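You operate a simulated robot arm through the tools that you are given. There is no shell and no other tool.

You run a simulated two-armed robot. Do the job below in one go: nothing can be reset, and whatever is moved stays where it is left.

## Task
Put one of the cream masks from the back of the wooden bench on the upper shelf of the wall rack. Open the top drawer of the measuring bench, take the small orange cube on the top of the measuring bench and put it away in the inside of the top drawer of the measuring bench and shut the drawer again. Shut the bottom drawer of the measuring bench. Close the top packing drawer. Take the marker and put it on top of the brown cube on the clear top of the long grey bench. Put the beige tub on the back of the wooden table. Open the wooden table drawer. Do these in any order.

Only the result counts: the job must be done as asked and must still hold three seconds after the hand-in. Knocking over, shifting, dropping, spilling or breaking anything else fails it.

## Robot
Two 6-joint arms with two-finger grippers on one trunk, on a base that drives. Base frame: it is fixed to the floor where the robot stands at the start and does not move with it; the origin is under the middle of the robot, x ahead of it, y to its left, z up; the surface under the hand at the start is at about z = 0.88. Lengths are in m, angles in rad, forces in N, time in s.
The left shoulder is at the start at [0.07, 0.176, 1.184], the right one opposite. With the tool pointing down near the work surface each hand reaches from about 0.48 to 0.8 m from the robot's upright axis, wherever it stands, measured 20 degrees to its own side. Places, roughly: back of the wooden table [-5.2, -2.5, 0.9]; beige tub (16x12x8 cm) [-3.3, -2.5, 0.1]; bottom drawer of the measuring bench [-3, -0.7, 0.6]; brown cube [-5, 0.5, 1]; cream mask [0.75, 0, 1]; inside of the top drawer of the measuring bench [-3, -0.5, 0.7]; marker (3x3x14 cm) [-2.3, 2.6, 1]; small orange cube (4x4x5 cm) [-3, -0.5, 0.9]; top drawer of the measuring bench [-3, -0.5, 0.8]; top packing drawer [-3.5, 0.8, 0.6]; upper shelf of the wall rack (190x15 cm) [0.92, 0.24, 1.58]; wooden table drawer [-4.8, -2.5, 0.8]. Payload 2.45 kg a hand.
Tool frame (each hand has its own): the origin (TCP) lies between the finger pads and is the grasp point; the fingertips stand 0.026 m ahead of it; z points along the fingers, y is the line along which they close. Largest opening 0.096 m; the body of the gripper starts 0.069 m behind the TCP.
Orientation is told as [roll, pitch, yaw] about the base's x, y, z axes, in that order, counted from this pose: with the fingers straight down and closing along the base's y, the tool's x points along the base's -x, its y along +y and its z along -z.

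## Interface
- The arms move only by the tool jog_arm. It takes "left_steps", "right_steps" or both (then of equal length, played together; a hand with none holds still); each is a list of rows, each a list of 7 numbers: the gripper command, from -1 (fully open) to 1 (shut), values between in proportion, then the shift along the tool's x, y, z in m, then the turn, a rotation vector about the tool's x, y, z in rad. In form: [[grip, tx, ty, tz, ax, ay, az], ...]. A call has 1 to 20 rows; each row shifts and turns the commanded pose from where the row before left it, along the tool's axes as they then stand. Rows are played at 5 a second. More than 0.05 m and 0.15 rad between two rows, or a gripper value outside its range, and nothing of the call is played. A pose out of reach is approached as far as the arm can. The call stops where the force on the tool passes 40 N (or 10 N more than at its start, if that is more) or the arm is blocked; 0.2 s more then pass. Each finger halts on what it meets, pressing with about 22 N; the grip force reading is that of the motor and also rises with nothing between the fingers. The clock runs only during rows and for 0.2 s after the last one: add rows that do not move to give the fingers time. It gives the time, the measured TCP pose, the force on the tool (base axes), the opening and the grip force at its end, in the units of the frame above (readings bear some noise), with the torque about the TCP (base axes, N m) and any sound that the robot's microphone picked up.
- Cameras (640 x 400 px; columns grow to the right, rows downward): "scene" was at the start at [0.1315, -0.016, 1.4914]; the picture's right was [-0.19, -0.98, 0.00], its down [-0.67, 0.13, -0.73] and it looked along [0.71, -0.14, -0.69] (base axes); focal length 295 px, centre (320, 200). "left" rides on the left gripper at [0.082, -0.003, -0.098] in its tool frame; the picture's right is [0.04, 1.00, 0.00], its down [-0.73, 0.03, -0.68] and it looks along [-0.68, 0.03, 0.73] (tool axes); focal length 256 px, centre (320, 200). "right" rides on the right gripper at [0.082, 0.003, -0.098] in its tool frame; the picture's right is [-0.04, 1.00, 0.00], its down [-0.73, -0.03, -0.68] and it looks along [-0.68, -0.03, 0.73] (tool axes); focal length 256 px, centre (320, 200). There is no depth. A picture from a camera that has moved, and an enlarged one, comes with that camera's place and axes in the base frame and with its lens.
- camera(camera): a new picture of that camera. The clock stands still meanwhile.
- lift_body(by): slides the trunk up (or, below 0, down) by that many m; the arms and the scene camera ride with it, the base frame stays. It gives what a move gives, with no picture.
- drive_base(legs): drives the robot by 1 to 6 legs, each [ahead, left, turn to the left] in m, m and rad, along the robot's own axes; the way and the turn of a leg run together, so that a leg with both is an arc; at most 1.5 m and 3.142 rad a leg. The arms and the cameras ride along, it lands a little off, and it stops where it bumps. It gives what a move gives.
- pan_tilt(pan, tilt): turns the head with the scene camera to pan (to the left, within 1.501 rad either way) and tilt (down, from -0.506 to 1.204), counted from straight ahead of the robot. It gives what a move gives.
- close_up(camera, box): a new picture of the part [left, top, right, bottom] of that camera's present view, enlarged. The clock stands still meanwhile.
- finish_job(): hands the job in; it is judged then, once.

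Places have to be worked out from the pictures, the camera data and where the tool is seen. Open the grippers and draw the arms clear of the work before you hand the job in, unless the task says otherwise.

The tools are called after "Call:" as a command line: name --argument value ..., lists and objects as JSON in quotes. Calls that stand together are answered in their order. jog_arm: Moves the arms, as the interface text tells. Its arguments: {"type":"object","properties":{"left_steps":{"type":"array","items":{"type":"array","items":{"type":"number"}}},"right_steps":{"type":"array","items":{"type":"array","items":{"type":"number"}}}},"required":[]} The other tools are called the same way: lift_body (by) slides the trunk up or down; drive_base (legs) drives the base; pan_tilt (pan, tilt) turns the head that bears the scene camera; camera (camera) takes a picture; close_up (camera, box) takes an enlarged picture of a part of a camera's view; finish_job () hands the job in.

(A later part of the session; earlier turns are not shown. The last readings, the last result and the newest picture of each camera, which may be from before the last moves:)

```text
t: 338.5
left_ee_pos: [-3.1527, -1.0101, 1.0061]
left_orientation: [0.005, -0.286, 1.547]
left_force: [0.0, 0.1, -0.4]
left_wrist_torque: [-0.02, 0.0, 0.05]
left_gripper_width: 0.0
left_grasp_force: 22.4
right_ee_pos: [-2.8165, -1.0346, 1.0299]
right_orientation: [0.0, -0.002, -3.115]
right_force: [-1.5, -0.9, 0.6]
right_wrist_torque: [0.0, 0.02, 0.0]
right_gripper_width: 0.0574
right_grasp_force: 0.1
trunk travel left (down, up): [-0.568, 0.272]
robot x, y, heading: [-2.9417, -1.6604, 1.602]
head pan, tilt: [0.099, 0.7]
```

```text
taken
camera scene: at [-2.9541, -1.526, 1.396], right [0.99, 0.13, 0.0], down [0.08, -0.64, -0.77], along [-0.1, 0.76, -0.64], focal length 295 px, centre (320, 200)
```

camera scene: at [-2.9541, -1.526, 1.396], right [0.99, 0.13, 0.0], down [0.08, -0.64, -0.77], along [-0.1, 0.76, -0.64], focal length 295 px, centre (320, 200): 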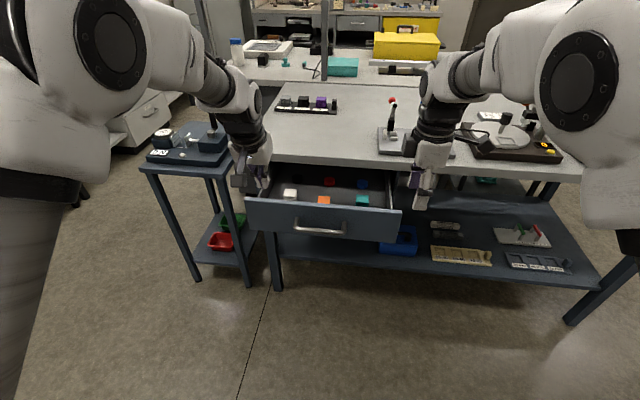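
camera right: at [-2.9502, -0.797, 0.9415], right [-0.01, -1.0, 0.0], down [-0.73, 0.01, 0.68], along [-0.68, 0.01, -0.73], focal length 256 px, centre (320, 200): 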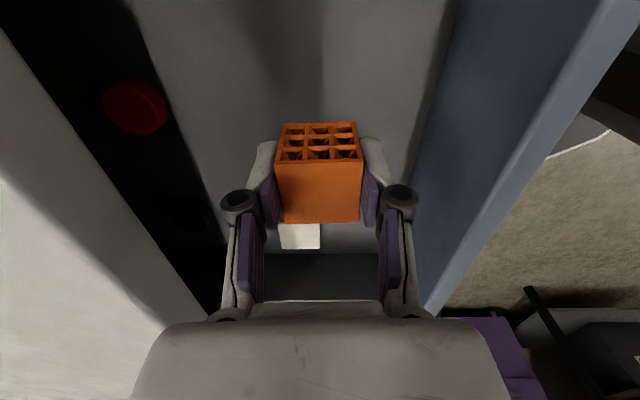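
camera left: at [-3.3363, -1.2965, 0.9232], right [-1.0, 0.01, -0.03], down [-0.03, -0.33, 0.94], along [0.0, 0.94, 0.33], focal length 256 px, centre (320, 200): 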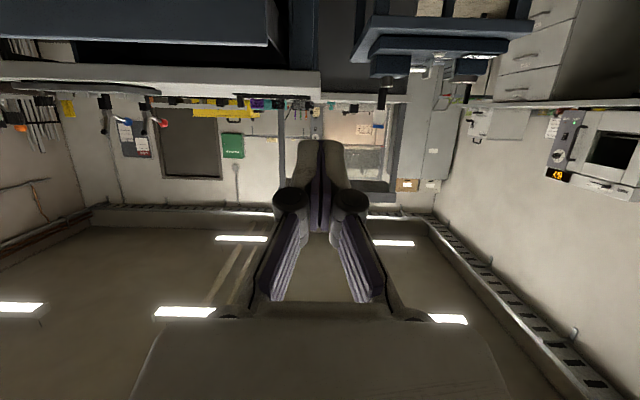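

The arm is back in a good configuration. I pitch it forward here, as with the packing drawer, and shift toward the drawer's middle.

Call:
jog_arm --left_steps '[[1, 0, -0.015, 0, 0, -0.147, 0], [1, 0, -0.015, 0, 0, -0.147, 0], [1, 0, -0.015, 0, 0, -0.147, 0], [1, 0, -0.015, 0, 0, -0.147, 0], [1, 0, -0.015, 0, 0, -0.147, 0], [1, 0, -0.015, 0, 0, -0.147, 0], [1, 0, 0, 0, 0, -0.1, 0], [1, 0, 0, 0, 0, 0, 0]]'

Call:
camera --camera "left"

```text
t: 340.3
left_ee_pos: [-3.094, -1.0049, 1.0456]
left_orientation: [-0.207, -1.015, 1.708]
left_force: [-0.3, 0.8, 0.3]
left_wrist_torque: [-0.01, -0.01, 0.02]
left_gripper_width: 0.0
left_grasp_force: 22.2
left hand out of reach, approached as far as the arm can: row 4, 6, 7
right_ee_pos: [-2.817, -1.0343, 1.0288]
right_orientation: [0.0, 0.001, -3.112]
right_force: [-1.2, 0.1, 0.0]
right_wrist_torque: [0.0, -0.04, -0.02]
right_gripper_width: 0.0577
right_grasp_force: 0.1
trunk travel left (down, up): [-0.568, 0.272]
robot x, y, heading: [-2.9406, -1.6618, 1.597]
head pan, tilt: [0.099, 0.7]
```

```text
taken
camera left: at [-3.0941, -1.13, 1.0281], right [-0.99, 0.02, -0.14], down [-0.14, -0.2, 0.97], along [-0.01, 0.98, 0.2], focal length 256 px, centre (320, 200)
```

left: 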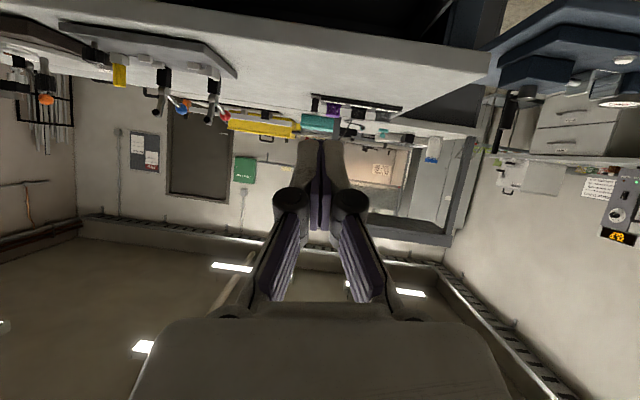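

Good enough for pushing (pitch ≈ −1.0). I first raise and retract the right hand, then lower the trunk so the left fingertips meet the panel just above the handle.

Call:
jog_arm --right_steps '[[-0.2, 0, 0.015, -0.045, 0, 0, 0], [-0.2, 0, 0.015, -0.045, 0, 0, 0], [-0.2, 0, 0.015, -0.045, 0, 0, 0], [-0.2, 0, 0.015, -0.045, 0, 0, 0], [-0.2, 0, 0.015, -0.045, 0, 0, 0], [-0.2, 0, 0.015, -0.045, 0, 0, 0], [-0.2, 0, 0, 0, 0, 0, 0]]'

Call:
lift_body --by -0.229

Call:
camera --camera "left"

Call:
camera --camera "scene"

```text
t: 341.9
left_ee_pos: [-3.0941, -1.0042, 1.0464]
left_orientation: [-0.206, -1.016, 1.709]
left_force: [-0.8, -0.8, -0.3]
left_wrist_torque: [0.0, 0.03, -0.02]
left_gripper_width: 0.0003
left_grasp_force: 22.0
right_ee_pos: [-2.8154, -1.1237, 1.3007]
right_orientation: [0.0, 0.0, -3.114]
right_force: [0.1, 0.0, 0.9]
right_wrist_torque: [0.01, -0.02, -0.02]
right_gripper_width: 0.0576
right_grasp_force: 0.0
trunk travel left (down, up): [-0.568, 0.272]
robot x, y, heading: [-2.9446, -1.6611, 1.602]
head pan, tilt: [0.099, 0.7]
```

```text
t: 344.3
left_ee_pos: [-3.0951, -1.006, 0.8159]
left_orientation: [-0.205, -1.016, 1.708]
left_force: [0.4, -0.3, -0.3]
left_wrist_torque: [0.01, -0.05, -0.02]
left_gripper_width: 0.0
left_grasp_force: 22.4
right_ee_pos: [-2.8149, -1.1237, 1.0706]
right_orientation: [0.001, 0.001, -3.113]
right_force: [-0.6, -0.5, 0.2]
right_wrist_torque: [-0.01, 0.02, -0.02]
right_gripper_width: 0.0576
right_grasp_force: 0.1
trunk travel left (down, up): [-0.339, 0.501]
robot x, y, heading: [-2.9395, -1.6621, 1.598]
head pan, tilt: [0.099, 0.7]
```

```text
taken
camera left: at [-3.0937, -1.1305, 0.7991], right [-0.99, 0.02, -0.14], down [-0.14, -0.19, 0.97], along [-0.01, 0.98, 0.19], focal length 256 px, centre (320, 200)
```

left: 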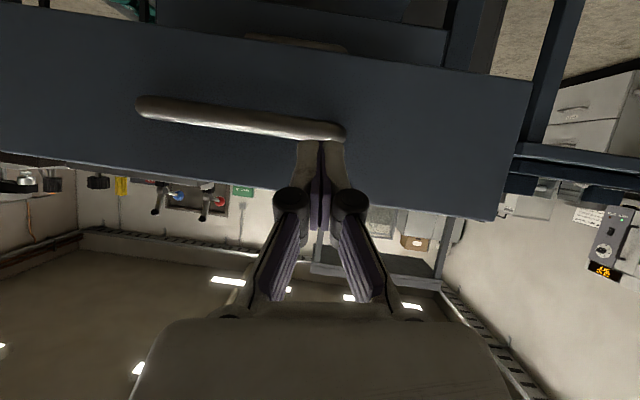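

```text
taken
camera scene: at [-2.9532, -1.5255, 1.167], right [0.99, 0.13, 0.0], down [0.08, -0.64, -0.76], along [-0.1, 0.76, -0.64], focal length 295 px, centre (320, 200)
```

scene: 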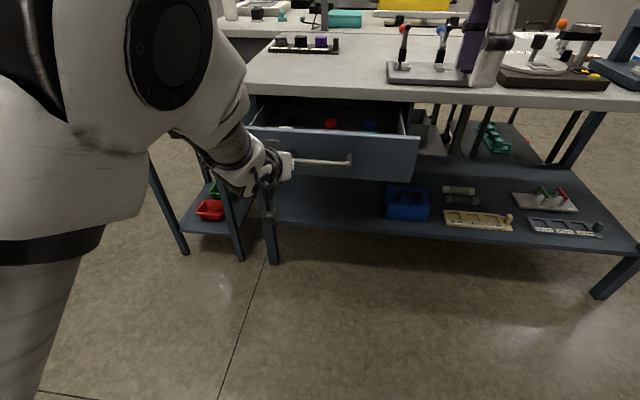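

Fingertips face the panel above the handle. I shift 4 cm toward the middle and push along +y.

Call:
jog_arm --left_steps '[[1, 0.0029, -0.0397, 0.0035, 0, 0, 0], [1, -0.0209, 0.0015, 0.0341, 0, 0, 0], [1, -0.0209, 0.0015, 0.0341, 0, 0, 0], [1, -0.01044, 0.00075, 0.01704, 0, 0, 0], [1, -0.01044, 0.00075, 0.01704, 0, 0, 0], [1, -0.01044, 0.00075, 0.01704, 0, 0, 0], [1, 0, 0, 0, 0, 0, 0]]'

Call:
camera --camera "left"

Call:
camera --camera "scene"

```text
t: 345.9
left_ee_pos: [-3.067, -0.8591, 0.807]
left_orientation: [-0.077, -1.017, 1.562]
left_force: [0.0, 0.6, 0.1]
left_wrist_torque: [-0.02, 0.02, -0.01]
left_gripper_width: 0.0
left_grasp_force: 21.8
left hand out of reach, approached as far as the arm can: row 1
right_ee_pos: [-2.8159, -1.126, 1.0696]
right_orientation: [0.001, 0.001, -3.115]
right_force: [0.4, -0.4, 0.2]
right_wrist_torque: [0.02, -0.01, 0.05]
right_gripper_width: 0.0574
right_grasp_force: 0.0
trunk travel left (down, up): [-0.339, 0.501]
robot x, y, heading: [-2.9392, -1.6604, 1.599]
head pan, tilt: [0.099, 0.7]
```

```text
taken
camera left: at [-3.071, -0.984, 0.7902], right [-1.0, 0.05, -0.07], down [-0.08, -0.19, 0.98], along [0.04, 0.98, 0.19], focal length 256 px, centre (320, 200)
```

left: 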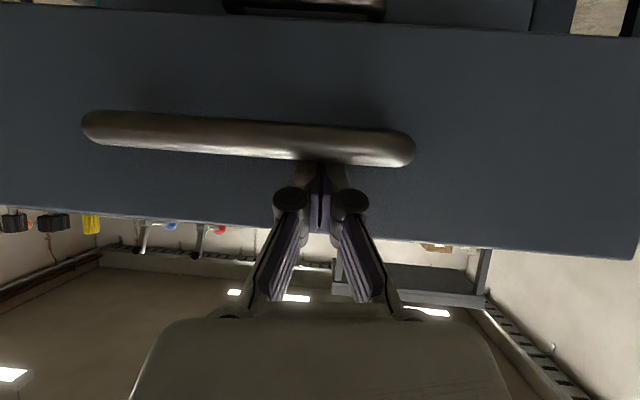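

```text
taken
camera scene: at [-2.9532, -1.5257, 1.167], right [0.99, 0.13, 0.0], down [0.08, -0.64, -0.77], along [-0.1, 0.76, -0.64], focal length 295 px, centre (320, 200)
```

scene: 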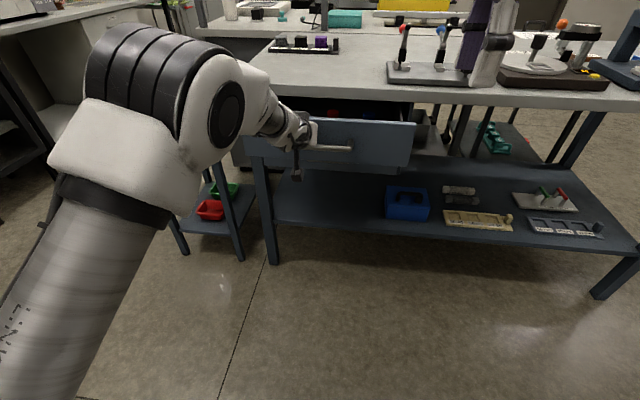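

The drawer follows. I raise the tips 8 mm off the handle bar and continue pushing.

Call:
jog_arm --left_steps '[[1, -0.0068, -0.0006, -0.0042, 0, 0, 0], [1, -0.0105, 0.001, 0.01694, 0, 0, 0], [1, -0.0105, 0.001, 0.01694, 0, 0, 0], [1, -0.0105, 0.001, 0.01694, 0, 0, 0], [1, -0.0105, 0.001, 0.01694, 0, 0, 0], [1, 0, 0, 0, 0, 0, 0]]'

Call:
camera --camera "left"

```text
t: 347.3
left_ee_pos: [-3.0513, -0.8033, 0.8151]
left_orientation: [-0.133, -1.015, 1.558]
left_force: [0.6, -0.2, 0.5]
left_wrist_torque: [0.02, 0.02, -0.01]
left_gripper_width: 0.0
left_grasp_force: 22.1
left hand out of reach, approached as far as the arm can: row 3, 4, 5
right_ee_pos: [-2.8146, -1.1259, 1.0721]
right_orientation: [-0.002, 0.001, -3.114]
right_force: [0.5, 0.3, -0.5]
right_wrist_torque: [0.02, 0.04, 0.01]
right_gripper_width: 0.0576
right_grasp_force: 0.1
trunk travel left (down, up): [-0.339, 0.501]
robot x, y, heading: [-2.9392, -1.6553, 1.601]
head pan, tilt: [0.099, 0.7]
```

```text
taken
camera left: at [-3.0621, -0.9281, 0.7984], right [-0.99, 0.11, -0.1], down [-0.12, -0.18, 0.98], along [0.08, 0.98, 0.19], focal length 256 px, centre (320, 200)
```

left: 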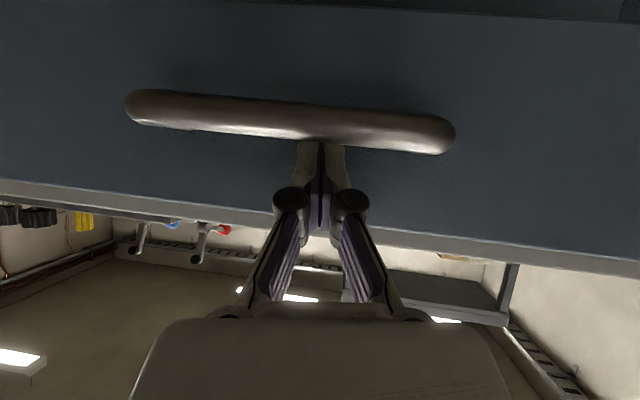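

The arm is at its reach limit with ~10 cm to go. I pull the hand back 0.1 m, drive up 0.16 m, then finish with the arm.

Call:
jog_arm --left_steps '[[1, 0.0175, 0, -0.0282, 0, 0, 0], [1, 0.0175, 0, -0.0282, 0, 0, 0], [1, 0.0175, 0, -0.0282, 0, 0, 0], [1, 0, 0, 0, 0, 0, 0]]'

Call:
drive_base --legs '[[0.14, 0, 0]]'

Call:
camera --camera "left"

```text
t: 348.3
left_ee_pos: [-3.0612, -0.8953, 0.8128]
left_orientation: [-0.129, -1.014, 1.555]
left_force: [-0.5, -0.3, -0.2]
left_wrist_torque: [-0.03, 0.03, 0.02]
left_gripper_width: 0.0
left_grasp_force: 21.7
left hand out of reach, approached as far as the arm can: row 1
right_ee_pos: [-2.815, -1.1235, 1.0697]
right_orientation: [0.001, -0.001, -3.113]
right_force: [-0.1, 0.8, 1.1]
right_wrist_torque: [0.03, 0.01, 0.0]
right_gripper_width: 0.0577
right_grasp_force: 0.0
trunk travel left (down, up): [-0.339, 0.501]
robot x, y, heading: [-2.9422, -1.6607, 1.603]
head pan, tilt: [0.099, 0.7]
```

```text
t: 349.6
left_ee_pos: [-3.0633, -0.7538, 0.8144]
left_orientation: [-0.131, -1.014, 1.553]
left_force: [0.4, 0.3, -0.6]
left_wrist_torque: [0.0, 0.01, 0.02]
left_gripper_width: 0.0
left_grasp_force: 21.5
right_ee_pos: [-2.8177, -0.9829, 1.0698]
right_orientation: [0.002, -0.001, -3.116]
right_force: [0.6, 0.6, 0.1]
right_wrist_torque: [-0.03, -0.02, -0.01]
right_gripper_width: 0.0575
right_grasp_force: 0.1
trunk travel left (down, up): [-0.339, 0.501]
robot x, y, heading: [-2.9414, -1.518, 1.603]
head pan, tilt: [0.099, 0.7]
```

```text
taken
camera left: at [-3.0755, -0.878, 0.7969], right [-0.99, 0.11, -0.1], down [-0.12, -0.18, 0.98], along [0.09, 0.98, 0.19], focal length 256 px, centre (320, 200)
```

left: 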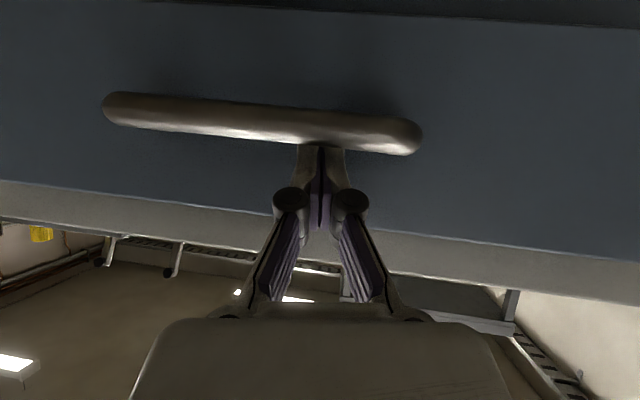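

Now I push the last ~5 cm with the arm in 1 cm rows, force-limited.

Call:
jog_arm --left_steps '[[1, -0.0053, 0.0005, 0.0085, 0, 0, 0], [1, -0.0053, 0.0005, 0.0085, 0, 0, 0], [1, -0.0053, 0.0005, 0.0085, 0, 0, 0], [1, -0.0053, 0.0005, 0.0085, 0, 0, 0], [1, -0.0053, 0.0005, 0.0085, 0, 0, 0], [1, -0.0053, 0.0005, 0.0085, 0, 0, 0], [1, -0.0053, 0.0005, 0.0085, 0, 0, 0], [1, 0, 0, 0, 0, 0, 0]]'

Call:
camera --camera "left"

Call:
camera --camera "scene"

```text
t: 350.9
left_ee_pos: [-3.062, -0.7128, 0.8151]
left_orientation: [-0.126, -1.012, 1.549]
left_force: [0.3, -31.1, 9.0]
left_wrist_torque: [0.13, 0.02, 0.13]
left_gripper_width: 0.0
left_grasp_force: 22.0
right_ee_pos: [-2.8179, -0.9911, 1.0724]
right_orientation: [-0.006, 0.001, -3.115]
right_force: [0.2, -0.4, -0.5]
right_wrist_torque: [0.01, 0.0, 0.04]
right_gripper_width: 0.0576
right_grasp_force: 0.0
trunk travel left (down, up): [-0.339, 0.501]
robot x, y, heading: [-2.9462, -1.5213, 1.599]
head pan, tilt: [0.099, 0.7]
stopped in row 5 (left hand): the force on the tool passed its limit at 56 N (the readings are from after the stop); the commanded pose is now the measured one
```

```text
taken
camera left: at [-3.073, -0.8378, 0.7988], right [-0.99, 0.11, -0.1], down [-0.12, -0.18, 0.98], along [0.09, 0.98, 0.19], focal length 256 px, centre (320, 200)
```

left: 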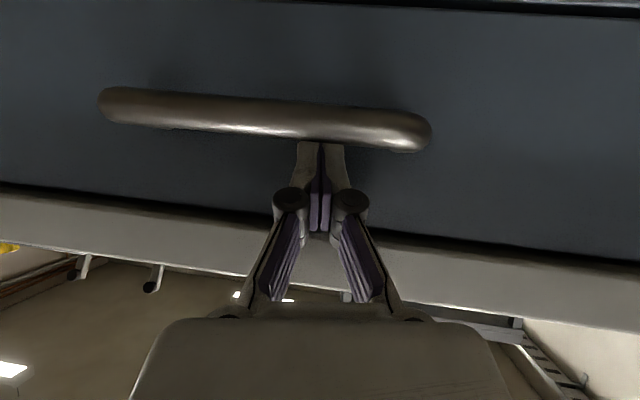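

```text
taken
camera scene: at [-2.9565, -1.3916, 1.1679], right [0.99, 0.13, 0.0], down [0.08, -0.64, -0.77], along [-0.1, 0.76, -0.64], focal length 295 px, centre (320, 200)
```

scene: 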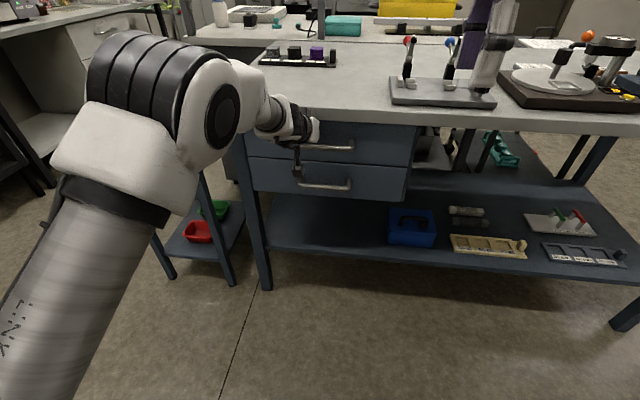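

Both measuring-bench drawers are now shut. I retreat the hand by backing the base and verify.

Call:
jog_arm --left_steps '[[1, 0.0105, 0, -0.017, 0, 0, 0], [1, 0.0105, 0, -0.017, 0, 0, 0], [1, 0.0105, 0, -0.017, 0, 0, 0], [1, 0, 0, 0, 0, 0, 0]]'

Call:
drive_base --legs '[[-0.15, 0, 0]]'

Call:
lift_body --by 0.3

Call:
camera --camera "scene"

```text
t: 351.9
left_ee_pos: [-3.0696, -0.769, 0.8101]
left_orientation: [-0.127, -1.005, 1.551]
left_force: [0.1, -0.6, -1.4]
left_wrist_torque: [-0.02, 0.0, 0.01]
left_gripper_width: 0.0001
left_grasp_force: 29.0
right_ee_pos: [-2.8185, -0.9841, 1.0709]
right_orientation: [-0.001, 0.0, -3.116]
right_force: [0.8, 0.4, -0.5]
right_wrist_torque: [-0.01, 0.05, -0.02]
right_gripper_width: 0.0578
right_grasp_force: 0.1
trunk travel left (down, up): [-0.339, 0.501]
robot x, y, heading: [-2.9491, -1.5198, 1.598]
head pan, tilt: [0.099, 0.7]
```

```text
t: 353.2
left_ee_pos: [-3.0636, -0.9182, 0.8108]
left_orientation: [-0.126, -1.008, 1.547]
left_force: [-0.6, 0.0, 0.2]
left_wrist_torque: [0.0, 0.01, 0.0]
left_gripper_width: 0.0
left_grasp_force: 28.8
right_ee_pos: [-2.8128, -1.1366, 1.0705]
right_orientation: [-0.003, 0.002, -3.118]
right_force: [-0.3, 0.4, 0.1]
right_wrist_torque: [0.05, 0.01, -0.03]
right_gripper_width: 0.0574
right_grasp_force: 0.1
trunk travel left (down, up): [-0.339, 0.501]
robot x, y, heading: [-2.9429, -1.6686, 1.596]
head pan, tilt: [0.099, 0.7]
```

```text
t: 356.2
left_ee_pos: [-3.0619, -0.919, 1.1099]
left_orientation: [-0.129, -1.005, 1.55]
left_force: [0.1, 1.3, 0.0]
left_wrist_torque: [-0.04, 0.0, -0.01]
left_gripper_width: 0.0
left_grasp_force: 28.3
right_ee_pos: [-2.8136, -1.1345, 1.3692]
right_orientation: [0.001, 0.001, -3.118]
right_force: [-0.6, 0.1, 0.8]
right_wrist_torque: [0.01, 0.01, 0.01]
right_gripper_width: 0.0578
right_grasp_force: 0.0
trunk travel left (down, up): [-0.639, 0.201]
robot x, y, heading: [-2.9412, -1.6694, 1.598]
head pan, tilt: [0.099, 0.7]
```

```text
taken
camera scene: at [-2.9526, -1.5352, 1.4669], right [0.99, 0.12, 0.0], down [0.08, -0.64, -0.76], along [-0.09, 0.76, -0.64], focal length 295 px, centre (320, 200)
```

scene: 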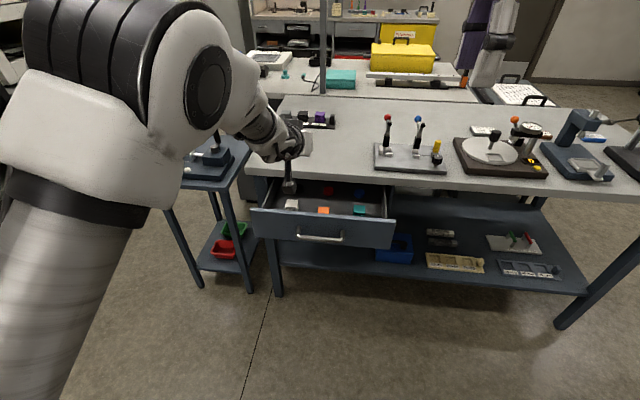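

Retreating hooked the handle and pulled the drawer open again (contents still in place). I'll push it shut again and this time withdraw along the finger axis. First back up and lower to the push height.

Call:
drive_base --legs '[[-0.09, 0, 0]]'

Call:
lift_body --by -0.29

Call:
camera --camera "left"

Call:
camera --camera "scene"

```text
t: 357.3
left_ee_pos: [-3.0607, -1.0079, 1.1099]
left_orientation: [-0.128, -1.004, 1.546]
left_force: [0.3, 0.1, 0.1]
left_wrist_torque: [0.0, 0.01, 0.03]
left_gripper_width: 0.0003
left_grasp_force: 28.7
right_ee_pos: [-2.8093, -1.2252, 1.37]
right_orientation: [0.0, 0.0, -3.119]
right_force: [0.0, 0.8, 0.7]
right_wrist_torque: [-0.02, 0.02, 0.0]
right_gripper_width: 0.0576
right_grasp_force: 0.1
trunk travel left (down, up): [-0.639, 0.201]
robot x, y, heading: [-2.9389, -1.7637, 1.596]
head pan, tilt: [0.099, 0.7]
```

```text
t: 360.2
left_ee_pos: [-3.0609, -1.0091, 0.8202]
left_orientation: [-0.127, -1.005, 1.548]
left_force: [-0.8, 0.0, 0.3]
left_wrist_torque: [-0.03, -0.03, 0.0]
left_gripper_width: 0.0
left_grasp_force: 28.5
right_ee_pos: [-2.8091, -1.2264, 1.0805]
right_orientation: [0.001, -0.002, -3.119]
right_force: [0.8, -0.3, 0.1]
right_wrist_torque: [-0.04, -0.01, -0.02]
right_gripper_width: 0.0575
right_grasp_force: 0.1
trunk travel left (down, up): [-0.349, 0.491]
robot x, y, heading: [-2.9369, -1.7614, 1.589]
head pan, tilt: [0.099, 0.7]
```

```text
taken
camera left: at [-3.0719, -1.134, 0.8047], right [-0.99, 0.11, -0.1], down [-0.12, -0.17, 0.98], along [0.09, 0.98, 0.18], focal length 256 px, centre (320, 200)
```

left: 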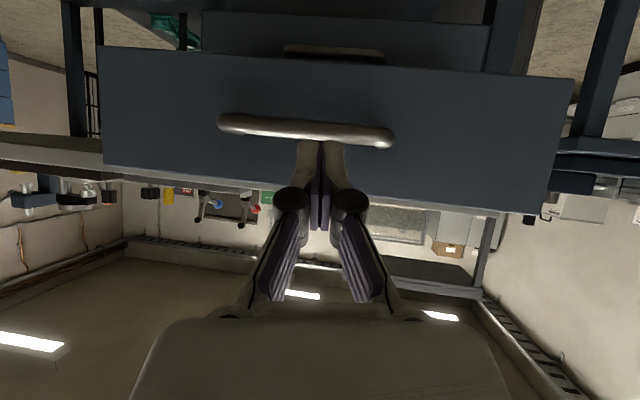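

```text
taken
camera scene: at [-2.9502, -1.6265, 1.177], right [0.99, 0.12, 0.0], down [0.08, -0.64, -0.76], along [-0.09, 0.76, -0.64], focal length 295 px, centre (320, 200)
```

scene: 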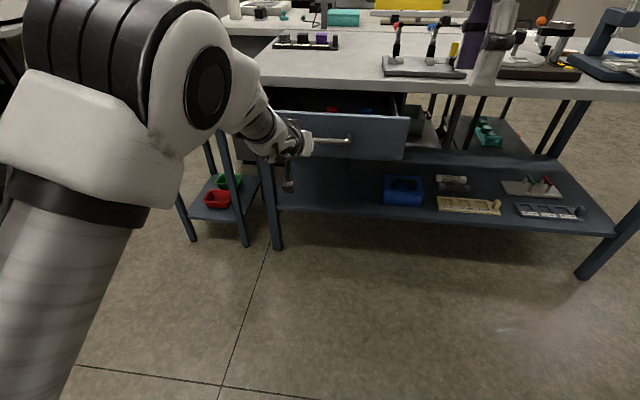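

Here the arm is more extended, so I try to flatten the hand further (toward horizontal) for a cleaner push.

Call:
jog_arm --left_steps '[[1, 0, 0, 0, 0, -0.1, 0], [1, 0, 0, 0, 0, -0.1, 0], [1, 0, 0, 0, 0, -0.1, 0], [1, 0, 0, 0, 0, -0.1, 0], [1, 0, 0, 0, 0, 0, 0]]'

Call:
camera --camera "left"

```text
t: 361.4
left_ee_pos: [-3.1155, -0.9836, 0.8625]
left_orientation: [-0.428, -1.364, 1.79]
left_force: [0.2, -0.5, -0.3]
left_wrist_torque: [0.0, 0.03, -0.01]
left_gripper_width: 0.0001
left_grasp_force: 29.0
left hand out of reach, approached as far as the arm can: row 2, 3, 4
right_ee_pos: [-2.8108, -1.2266, 1.0797]
right_orientation: [0.001, 0.001, -3.118]
right_force: [-0.3, 0.6, -0.3]
right_wrist_torque: [-0.01, 0.0, 0.02]
right_gripper_width: 0.0574
right_grasp_force: 0.1
trunk travel left (down, up): [-0.349, 0.491]
robot x, y, heading: [-2.9371, -1.7607, 1.599]
head pan, tilt: [0.099, 0.7]
```

```text
taken
camera left: at [-3.1292, -1.0929, 0.8023], right [-0.97, 0.19, -0.12], down [-0.2, -0.5, 0.84], along [0.1, 0.85, 0.53], focal length 256 px, centre (320, 200)
```

left: 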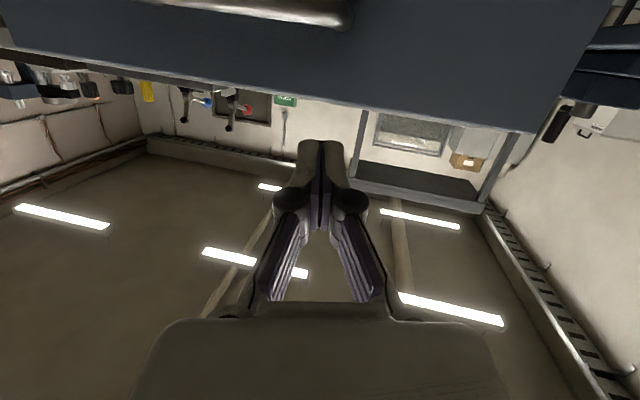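

Now the hand is nearly horizontal (11° down). I lower the trunk 4.5 cm and shift toward the middle of the panel.

Call:
lift_body --by -0.045

Call:
jog_arm --left_steps '[[1, 0.0014, -0.0293, 0.0064, 0, 0, 0], [1, 0.0014, -0.0293, 0.0064, 0, 0, 0], [1, 0, 0, 0, 0, 0, 0]]'

Call:
camera --camera "left"

```text
t: 362.3
left_ee_pos: [-3.1161, -0.9839, 0.8182]
left_orientation: [-0.424, -1.362, 1.788]
left_force: [-0.6, -0.1, -0.3]
left_wrist_torque: [-0.01, 0.01, 0.01]
left_gripper_width: 0.0002
left_grasp_force: 28.4
right_ee_pos: [-2.81, -1.2275, 1.036]
right_orientation: [-0.001, 0.0, -3.118]
right_force: [0.2, 0.1, 0.5]
right_wrist_torque: [-0.01, 0.0, -0.02]
right_gripper_width: 0.0576
right_grasp_force: 0.2
trunk travel left (down, up): [-0.304, 0.536]
robot x, y, heading: [-2.9382, -1.7612, 1.594]
head pan, tilt: [0.099, 0.7]
```

```text
t: 363.1
left_ee_pos: [-3.0796, -0.9713, 0.8305]
left_orientation: [-0.426, -1.352, 1.765]
left_force: [-0.5, 0.2, 0.0]
left_wrist_torque: [-0.01, 0.02, 0.0]
left_gripper_width: 0.0
left_grasp_force: 28.5
left hand out of reach, approached as far as the arm can: row 1, 2
right_ee_pos: [-2.8093, -1.2265, 1.0353]
right_orientation: [0.001, 0.002, -3.118]
right_force: [0.1, 0.4, 0.0]
right_wrist_torque: [0.0, -0.04, 0.01]
right_gripper_width: 0.0577
right_grasp_force: 0.0
trunk travel left (down, up): [-0.304, 0.536]
robot x, y, heading: [-2.939, -1.7599, 1.589]
head pan, tilt: [0.099, 0.7]
```

```text
taken
camera left: at [-3.0954, -1.0823, 0.7714], right [-0.97, 0.21, -0.13], down [-0.22, -0.48, 0.85], along [0.12, 0.85, 0.52], focal length 256 px, centre (320, 200)
```

left: 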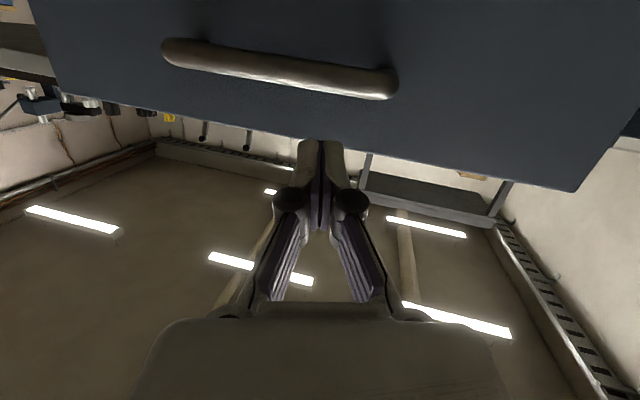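

I lower another 1.8 cm so the tips press on the panel, not over its edge, then push along +y by driving the base (drawer moves freely), leaving the last bit to the arm.

Call:
lift_body --by -0.018

Call:
drive_base --legs '[[0.1, 0, 0]]'

Call:
camera --camera "left"

Call:
camera --camera "scene"

```text
t: 363.8
left_ee_pos: [-3.0795, -0.9738, 0.8126]
left_orientation: [-0.426, -1.354, 1.765]
left_force: [0.2, 0.0, 0.3]
left_wrist_torque: [-0.02, -0.02, 0.01]
left_gripper_width: 0.0
left_grasp_force: 28.1
right_ee_pos: [-2.8097, -1.2274, 1.0185]
right_orientation: [0.0, 0.0, -3.12]
right_force: [0.6, -0.3, 0.1]
right_wrist_torque: [0.05, -0.02, -0.04]
right_gripper_width: 0.0575
right_grasp_force: 0.0
trunk travel left (down, up): [-0.286, 0.554]
robot x, y, heading: [-2.9349, -1.764, 1.589]
head pan, tilt: [0.099, 0.7]
```

```text
t: 364.9
left_ee_pos: [-3.0821, -0.8713, 0.8107]
left_orientation: [-0.423, -1.349, 1.767]
left_force: [-0.5, -0.3, -0.8]
left_wrist_torque: [0.07, -0.02, -0.01]
left_gripper_width: 0.0003
left_grasp_force: 27.8
right_ee_pos: [-2.8125, -1.1252, 1.0166]
right_orientation: [0.002, 0.001, -3.116]
right_force: [0.8, 0.8, -0.3]
right_wrist_torque: [-0.01, -0.01, -0.02]
right_gripper_width: 0.0574
right_grasp_force: 0.0
trunk travel left (down, up): [-0.286, 0.554]
robot x, y, heading: [-2.9425, -1.6617, 1.596]
head pan, tilt: [0.099, 0.7]
```

```text
taken
camera left: at [-3.0987, -0.9817, 0.7524], right [-0.97, 0.21, -0.13], down [-0.22, -0.48, 0.85], along [0.11, 0.85, 0.51], focal length 256 px, centre (320, 200)
```

left: 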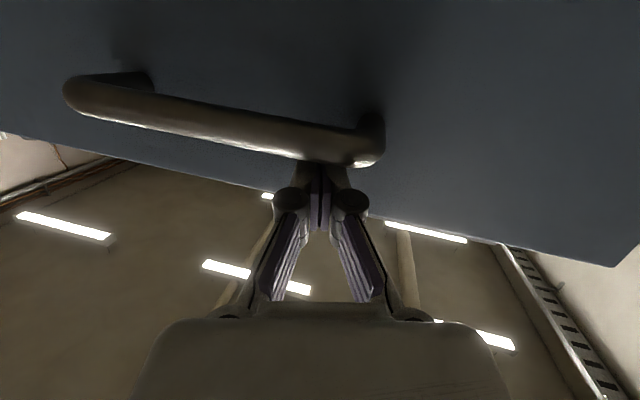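

```text
taken
camera scene: at [-2.9529, -1.525, 1.1138], right [0.99, 0.12, 0.0], down [0.08, -0.64, -0.76], along [-0.09, 0.76, -0.65], focal length 295 px, centre (320, 200)
```

scene: 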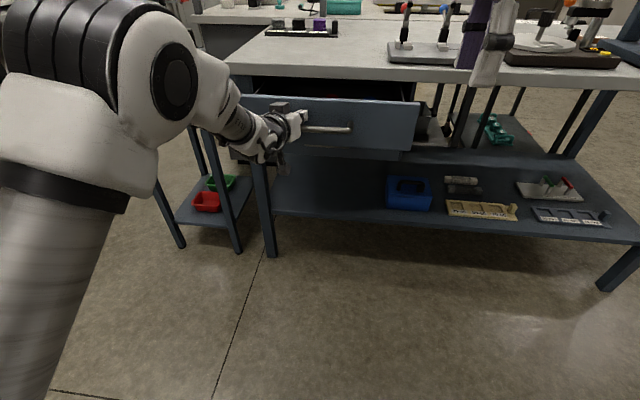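

The drawer is moving in. I drive another 0.1 m, then finish with the arm.

Call:
drive_base --legs '[[0.1, 0, 0]]'

Call:
camera --camera "left"

```text
t: 366.1
left_ee_pos: [-3.0852, -0.7734, 0.8104]
left_orientation: [-0.424, -1.351, 1.764]
left_force: [-0.2, 0.5, -0.8]
left_wrist_torque: [0.02, 0.01, -0.01]
left_gripper_width: 0.0
left_grasp_force: 28.3
right_ee_pos: [-2.8151, -1.0268, 1.0163]
right_orientation: [0.002, 0.0, -3.118]
right_force: [0.3, 0.1, 0.5]
right_wrist_torque: [-0.06, 0.0, -0.01]
right_gripper_width: 0.0577
right_grasp_force: 0.0
trunk travel left (down, up): [-0.286, 0.554]
robot x, y, heading: [-2.9441, -1.5637, 1.598]
head pan, tilt: [0.099, 0.7]
```

```text
taken
camera left: at [-3.1005, -0.8828, 0.7523], right [-0.97, 0.21, -0.13], down [-0.22, -0.48, 0.85], along [0.12, 0.85, 0.51], focal length 256 px, centre (320, 200)
```

left: 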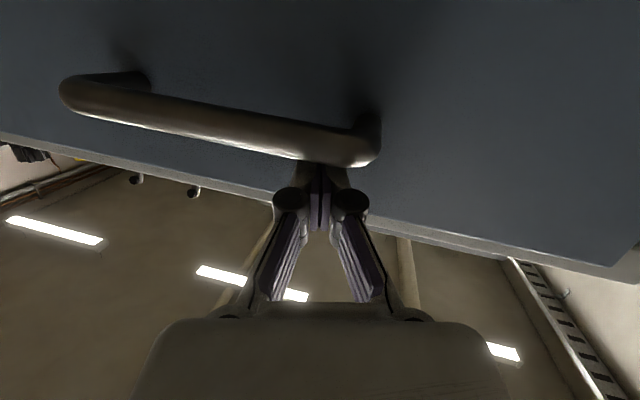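

Call:
jog_arm --left_steps '[[1, -0.00214, 0.00219, 0.00952, 0, 0, 0], [1, -0.00214, 0.00219, 0.00952, 0, 0, 0], [1, -0.00214, 0.00219, 0.00952, 0, 0, 0], [1, -0.00214, 0.00219, 0.00952, 0, 0, 0], [1, -0.00214, 0.00219, 0.00952, 0, 0, 0], [1, -0.00214, 0.00219, 0.00952, 0, 0, 0], [1, -0.00214, 0.00219, 0.00952, 0, 0, 0], [1, -0.00214, 0.00219, 0.00952, 0, 0, 0], [1, 0, 0, 0, 0, 0, 0]]'

Call:
camera --camera "left"

Call:
camera --camera "scene"

```text
t: 367.6
left_ee_pos: [-3.0853, -0.7131, 0.8119]
left_orientation: [-0.403, -1.348, 1.745]
left_force: [0.2, -31.6, 4.7]
left_wrist_torque: [0.34, 0.02, 0.07]
left_gripper_width: 0.0
left_grasp_force: 28.3
right_ee_pos: [-2.8137, -1.0345, 1.0192]
right_orientation: [-0.005, 0.0, -3.117]
right_force: [-0.1, -0.8, -0.4]
right_wrist_torque: [0.0, 0.01, -0.03]
right_gripper_width: 0.0578
right_grasp_force: 0.0
trunk travel left (down, up): [-0.286, 0.554]
robot x, y, heading: [-2.9422, -1.5655, 1.598]
head pan, tilt: [0.099, 0.7]
stopped in row 7 (left hand): the force on the tool passed its limit at 53 N (the readings are from after the stop); the commanded pose is now the measured one
```

```text
taken
camera left: at [-3.1008, -0.8233, 0.7537], right [-0.97, 0.21, -0.13], down [-0.21, -0.48, 0.85], along [0.12, 0.85, 0.51], focal length 256 px, centre (320, 200)
```

left: 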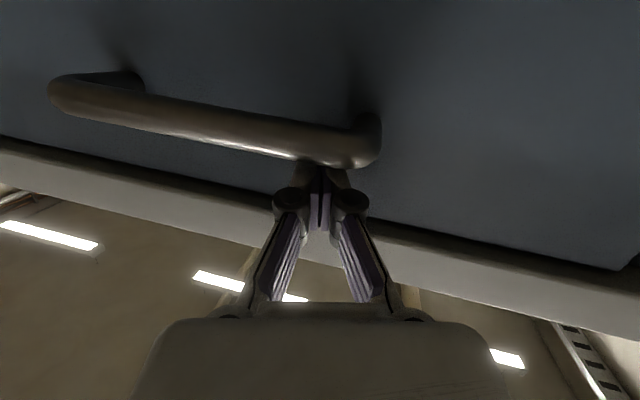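

```text
taken
camera scene: at [-2.955, -1.4338, 1.1148], right [0.99, 0.12, 0.0], down [0.08, -0.64, -0.77], along [-0.1, 0.76, -0.64], focal length 295 px, centre (320, 200)
```

scene: 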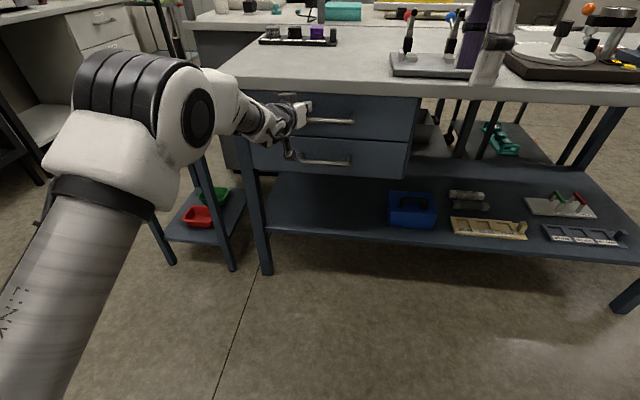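

Closed again. I withdraw carefully: relieve, lift the tips 6 mm over the bar, then back out along the finger axis in small steps, checking the drawer stays shut.

Call:
jog_arm --left_steps '[[1, 0, 0, -0.004, 0, 0, 0], [1, -0.006, -0.0005, -0.0012, 0, 0, 0], [1, -0.004, -0.0005, -0.001, 0, 0, 0], [1, 0, 0, -0.015, 0, 0, 0], [1, 0, 0, -0.015, 0, 0, 0], [1, 0, 0, 0, 0, 0, 0]]'

Call:
camera --camera "left"

Call:
camera --camera "scene"

```text
t: 369.0
left_ee_pos: [-3.0929, -0.7419, 0.8256]
left_orientation: [-0.404, -1.345, 1.746]
left_force: [-0.2, 0.2, 0.0]
left_wrist_torque: [-0.01, -0.01, -0.03]
left_gripper_width: 0.0
left_grasp_force: 28.4
right_ee_pos: [-2.816, -1.0278, 1.0164]
right_orientation: [0.002, 0.0, -3.117]
right_force: [0.4, -0.6, 0.0]
right_wrist_torque: [-0.01, 0.03, 0.01]
right_gripper_width: 0.0579
right_grasp_force: 0.1
trunk travel left (down, up): [-0.286, 0.554]
robot x, y, heading: [-2.9407, -1.5651, 1.592]
head pan, tilt: [0.099, 0.7]
```

```text
taken
camera left: at [-3.1086, -0.8525, 0.7673], right [-0.97, 0.21, -0.13], down [-0.21, -0.48, 0.85], along [0.12, 0.85, 0.51], focal length 256 px, centre (320, 200)
```

left: 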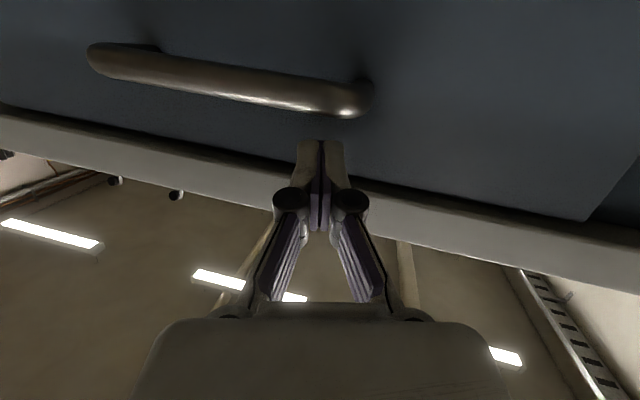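

```text
taken
camera scene: at [-2.9553, -1.4279, 1.1139], right [0.99, 0.12, 0.0], down [0.08, -0.64, -0.76], along [-0.09, 0.76, -0.64], focal length 295 px, centre (320, 200)
```

scene: 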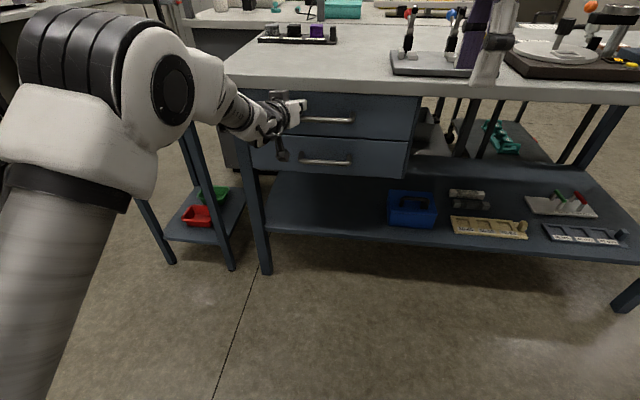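

The drawer stays shut and the tips are now above the bar. I continue backing out and then move the base away.

Call:
jog_arm --left_steps '[[1, 0, 0, -0.02, 0, 0, 0], [1, 0, 0, -0.02, 0, 0, 0], [1, 0, 0, -0.02, 0, 0, 0], [1, 0, 0, 0, 0, 0, 0]]'

Call:
camera --camera "left"

Call:
drive_base --legs '[[-0.15, 0, 0]]'

Call:
camera --camera "scene"

```text
t: 370.0
left_ee_pos: [-3.1057, -0.7976, 0.8363]
left_orientation: [-0.404, -1.344, 1.744]
left_force: [-0.1, 0.5, 0.5]
left_wrist_torque: [-0.01, -0.01, 0.0]
left_gripper_width: 0.0
left_grasp_force: 28.7
right_ee_pos: [-2.8149, -1.0282, 1.0167]
right_orientation: [0.001, 0.0, -3.118]
right_force: [-0.1, -0.3, 0.5]
right_wrist_torque: [-0.02, 0.0, 0.0]
right_gripper_width: 0.0576
right_grasp_force: 0.1
trunk travel left (down, up): [-0.286, 0.554]
robot x, y, heading: [-2.9454, -1.5622, 1.593]
head pan, tilt: [0.099, 0.7]
```

```text
taken
camera left: at [-3.1215, -0.9087, 0.779], right [-0.97, 0.21, -0.13], down [-0.21, -0.48, 0.85], along [0.12, 0.85, 0.51], focal length 256 px, centre (320, 200)
```

left: 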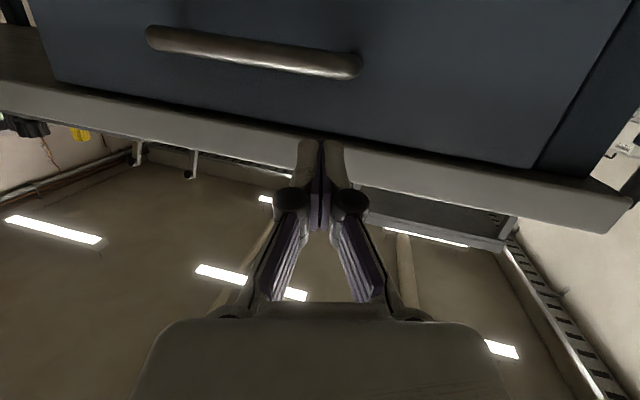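

```text
t: 371.4
left_ee_pos: [-3.104, -0.9501, 0.8367]
left_orientation: [-0.405, -1.346, 1.749]
left_force: [0.1, -0.8, 0.5]
left_wrist_torque: [-0.06, 0.01, 0.02]
left_gripper_width: 0.0001
left_grasp_force: 28.4
right_ee_pos: [-2.8133, -1.1799, 1.0174]
right_orientation: [-0.002, -0.001, -3.117]
right_force: [-0.3, -0.5, 0.7]
right_wrist_torque: [0.04, 0.01, 0.01]
right_gripper_width: 0.0577
right_grasp_force: 0.2
trunk travel left (down, up): [-0.286, 0.554]
robot x, y, heading: [-2.9388, -1.7132, 1.598]
head pan, tilt: [0.099, 0.7]
```

```text
taken
camera scene: at [-2.9516, -1.581, 1.1142], right [0.99, 0.13, 0.0], down [0.08, -0.64, -0.77], along [-0.1, 0.76, -0.64], focal length 295 px, centre (320, 200)
```

scene: 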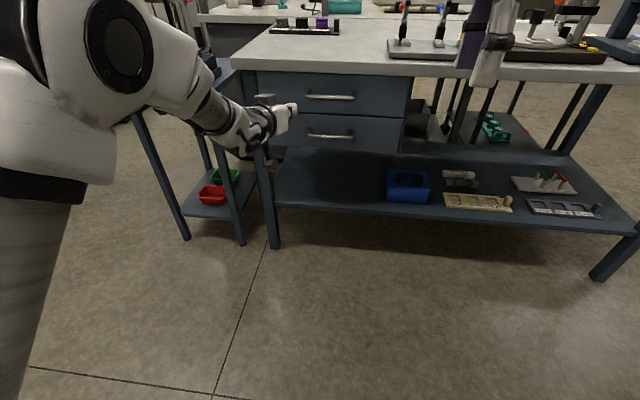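

Both measuring-bench drawers remain shut. I raise the trunk, restore the left arm to tool-down, and drive toward the rack holding the tub.

Call:
lift_body --by 0.4

Call:
jog_arm --left_steps '[[-0.3, 0, 0, 0, 0, 0.147, 0], [-0.3, 0, 0, 0, 0, 0.147, 0], [-0.3, 0, 0, 0, 0, 0.147, 0], [-0.3, 0, 0, 0, 0, 0.147, 0], [-0.3, 0, 0, 0, 0, 0.147, 0], [-0.3, 0, 0, 0, 0, 0.147, 0], [-0.3, 0, 0, 0, 0, 0.147, 0], [-0.3, 0, 0, 0, 0, 0.147, 0], [-0.3, 0, 0, 0, 0, 0.147, 0], [-0.3, 0.03, 0, -0.03, 0, 0, 0], [-0.3, 0.03, 0, -0.03, 0, 0, 0], [-0.3, 0.03, 0, -0.03, 0, 0, 0], [-0.3, 0, 0, 0, 0, 0, 0]]'

```text
t: 375.2
left_ee_pos: [-3.1031, -0.9487, 1.2368]
left_orientation: [-0.402, -1.345, 1.747]
left_force: [-0.9, 0.3, 1.2]
left_wrist_torque: [0.0, 0.01, 0.01]
left_gripper_width: 0.0
left_grasp_force: 28.6
right_ee_pos: [-2.8125, -1.1793, 1.4166]
right_orientation: [0.0, 0.0, -3.117]
right_force: [-0.4, -0.6, 0.0]
right_wrist_torque: [0.0, 0.01, 0.01]
right_gripper_width: 0.0576
right_grasp_force: 0.1
trunk travel left (down, up): [-0.686, 0.154]
robot x, y, heading: [-2.943, -1.7169, 1.599]
head pan, tilt: [0.099, 0.7]
```

```text
t: 378.1
left_ee_pos: [-3.1397, -1.088, 1.3073]
left_orientation: [-0.089, -0.04, 1.356]
left_force: [-0.9, -0.3, 0.3]
left_wrist_torque: [-0.01, 0.0, -0.02]
left_gripper_width: 0.0625
left_grasp_force: 0.1
left hand out of reach, approached as far as the arm can: row 8, 9
right_ee_pos: [-2.8129, -1.1786, 1.4172]
right_orientation: [-0.001, -0.001, -3.114]
right_force: [-0.5, 0.5, -0.3]
right_wrist_torque: [0.01, -0.02, -0.02]
right_gripper_width: 0.0575
right_grasp_force: 0.1
trunk travel left (down, up): [-0.686, 0.154]
robot x, y, heading: [-2.9393, -1.712, 1.596]
head pan, tilt: [0.099, 0.7]
```

I square up both hands, then drive along to the aisle in front of the rack, facing it.

Call:
jog_arm --left_steps '[[-0.3, 0.03, 0, 0, -0.045, 0.02, -0.12], [-0.3, 0.03, 0, 0, -0.044, 0.02, -0.12], [-0.3, 0.02, 0.02, 0, 0, 0, 0], [-0.3, 0, 0.02, 0, 0, 0, 0], [-0.3, 0, 0, 0, 0, 0, 0], [-0.3, 0, 0, 0, 0, 0, 0], [-0.3, 0, 0, 0, 0, 0, 0], [-0.3, 0, 0, 0, 0, 0, 0], [-0.3, 0, 0, 0, 0, 0, 0], [-0.3, 0, 0, 0, 0, 0, 0], [-0.3, 0, 0, 0, 0, 0, 0], [-0.3, 0, 0, 0, 0, 0, 0]]' --right_steps '[[-0.3, 0, 0, 0, 0, 0, 0.143], [-0.3, 0, 0, 0, 0, 0, 0.143], [-0.3, 0, 0, 0, 0, 0, 0.143], [-0.3, 0, 0, 0, 0, 0, 0.143], [-0.3, 0, 0, 0, 0, 0, 0.143], [-0.3, 0, 0, 0, 0, 0, 0.143], [-0.3, 0, 0, 0, 0, 0, 0.143], [-0.3, 0, 0, 0, 0, 0, 0.143], [-0.3, 0, 0, 0, 0, 0, 0.143], [-0.3, 0, 0, 0, 0, 0, 0.143], [-0.3, 0, 0, 0, 0, 0, 0.143], [-0.3, 0, 0, 0, 0, 0, 0]]'

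Call:
drive_base --legs '[[0.12, 1.1, 0], [0, 0, -1.59], [0, -0.95, 0]]'

Call:
pan_tilt --pan 0.0 --tilt 0.75

Call:
camera --camera "scene"

```text
t: 380.6
left_ee_pos: [-3.1886, -1.1686, 1.3078]
left_orientation: [0.0, 0.011, 1.596]
left_force: [0.1, -0.3, 0.1]
left_wrist_torque: [-0.04, -0.01, 0.0]
left_gripper_width: 0.0622
left_grasp_force: 0.1
right_ee_pos: [-2.8131, -1.1791, 1.4172]
right_orientation: [0.0, 0.0, 1.594]
right_force: [-0.1, -0.1, 0.3]
right_wrist_torque: [0.0, 0.03, -0.01]
right_gripper_width: 0.0623
right_grasp_force: 0.0
trunk travel left (down, up): [-0.686, 0.154]
robot x, y, heading: [-2.9414, -1.7136, 1.598]
head pan, tilt: [0.099, 0.7]
```

```text
t: 394.8
left_ee_pos: [-3.4811, -2.3344, 1.3082]
left_orientation: [-0.003, 0.013, 0.02]
left_force: [1.0, -0.2, -0.7]
left_wrist_torque: [0.0, -0.02, -0.02]
left_gripper_width: 0.0622
left_grasp_force: 0.0
right_ee_pos: [-3.494, -2.7094, 1.4186]
right_orientation: [0.0, 0.0, 0.02]
right_force: [-0.8, 0.0, -0.4]
right_wrist_torque: [0.0, 0.0, -0.02]
right_gripper_width: 0.0622
right_grasp_force: 0.1
trunk travel left (down, up): [-0.686, 0.154]
robot x, y, heading: [-4.0302, -2.5814, 0.021]
head pan, tilt: [0.099, 0.7]
```

```text
t: 395.5
left_ee_pos: [-3.4816, -2.3343, 1.3079]
left_orientation: [-0.001, 0.013, 0.02]
left_force: [0.5, -0.9, 1.1]
left_wrist_torque: [0.0, 0.01, -0.03]
left_gripper_width: 0.0623
left_grasp_force: 0.0
right_ee_pos: [-3.4951, -2.7096, 1.4181]
right_orientation: [0.001, 0.0, 0.02]
right_force: [0.3, -0.7, -0.4]
right_wrist_torque: [0.0, 0.03, -0.02]
right_gripper_width: 0.0626
right_grasp_force: 0.0
trunk travel left (down, up): [-0.686, 0.154]
robot x, y, heading: [-4.0267, -2.5786, 0.024]
head pan, tilt: [0.0, 0.75]
```

```text
taken
camera scene: at [-3.8958, -2.5783, 1.5097], right [0.02, -1.0, 0.0], down [-0.68, -0.02, -0.73], along [0.73, 0.02, -0.68], focal length 295 px, centre (320, 200)
```

scene: 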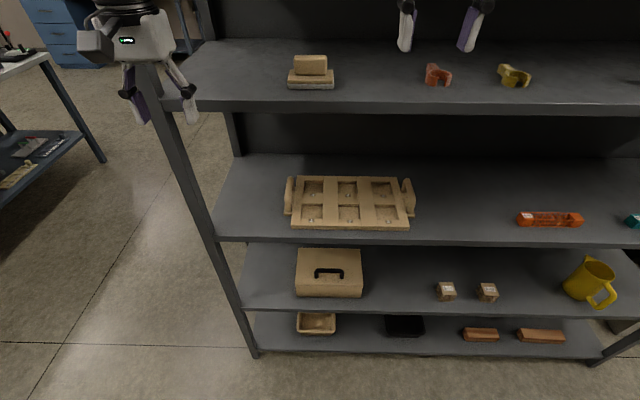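

The beige tub is on the lowest shelf at left. My hands are close to the rack, so I back off 0.2 m, then lower the trunk to look at it from the side.

Call:
drive_base --legs '[[-0.2, 0, 0]]'

Call:
lift_body --by -0.4

Call:
pan_tilt --pan 0.0 --tilt 0.75

Call:
camera --camera "scene"

```text
t: 397.1
left_ee_pos: [-3.6793, -2.3363, 1.3063]
left_orientation: [0.0, 0.015, 0.022]
left_force: [1.0, 0.0, 0.2]
left_wrist_torque: [-0.01, 0.02, 0.03]
left_gripper_width: 0.0625
left_grasp_force: 0.2
right_ee_pos: [-3.6917, -2.7124, 1.4169]
right_orientation: [-0.002, 0.002, 0.023]
right_force: [0.1, 0.6, -0.8]
right_wrist_torque: [0.0, 0.01, -0.03]
right_gripper_width: 0.0623
right_grasp_force: 0.1
trunk travel left (down, up): [-0.686, 0.154]
robot x, y, heading: [-4.2255, -2.5875, 0.026]
head pan, tilt: [0.0, 0.75]
```

```text
t: 400.9
left_ee_pos: [-3.6819, -2.3377, 0.9072]
left_orientation: [-0.001, 0.012, 0.021]
left_force: [-0.3, 0.0, -0.3]
left_wrist_torque: [0.0, 0.02, 0.01]
left_gripper_width: 0.0626
left_grasp_force: 0.1
right_ee_pos: [-3.6938, -2.7142, 1.0179]
right_orientation: [-0.002, -0.001, 0.022]
right_force: [0.3, -0.1, 0.0]
right_wrist_torque: [0.01, 0.01, 0.01]
right_gripper_width: 0.0625
right_grasp_force: 0.1
trunk travel left (down, up): [-0.286, 0.554]
robot x, y, heading: [-4.2299, -2.5898, 0.027]
head pan, tilt: [0.0, 0.75]
```

```text
t: 401.5
left_ee_pos: [-3.6802, -2.3377, 0.9081]
left_orientation: [0.0, 0.011, 0.022]
left_force: [0.8, -0.2, -0.6]
left_wrist_torque: [0.02, -0.01, 0.04]
left_gripper_width: 0.0624
left_grasp_force: 0.0
right_ee_pos: [-3.6933, -2.7146, 1.0178]
right_orientation: [0.0, 0.002, 0.023]
right_force: [0.1, 1.0, 0.7]
right_wrist_torque: [0.0, 0.0, 0.02]
right_gripper_width: 0.0623
right_grasp_force: 0.0
trunk travel left (down, up): [-0.286, 0.554]
robot x, y, heading: [-4.2318, -2.5824, 0.025]
head pan, tilt: [0.0, 0.75]
```

```text
taken
camera scene: at [-4.0952, -2.5823, 1.1097], right [0.02, -1.0, 0.0], down [-0.68, -0.02, -0.73], along [0.73, 0.02, -0.68], focal length 295 px, centre (320, 200)
```

scene: 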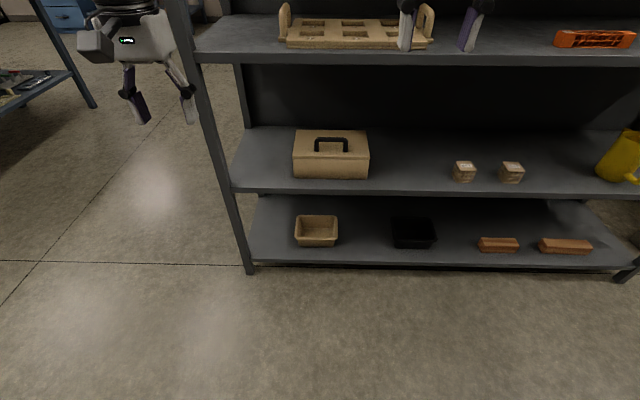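

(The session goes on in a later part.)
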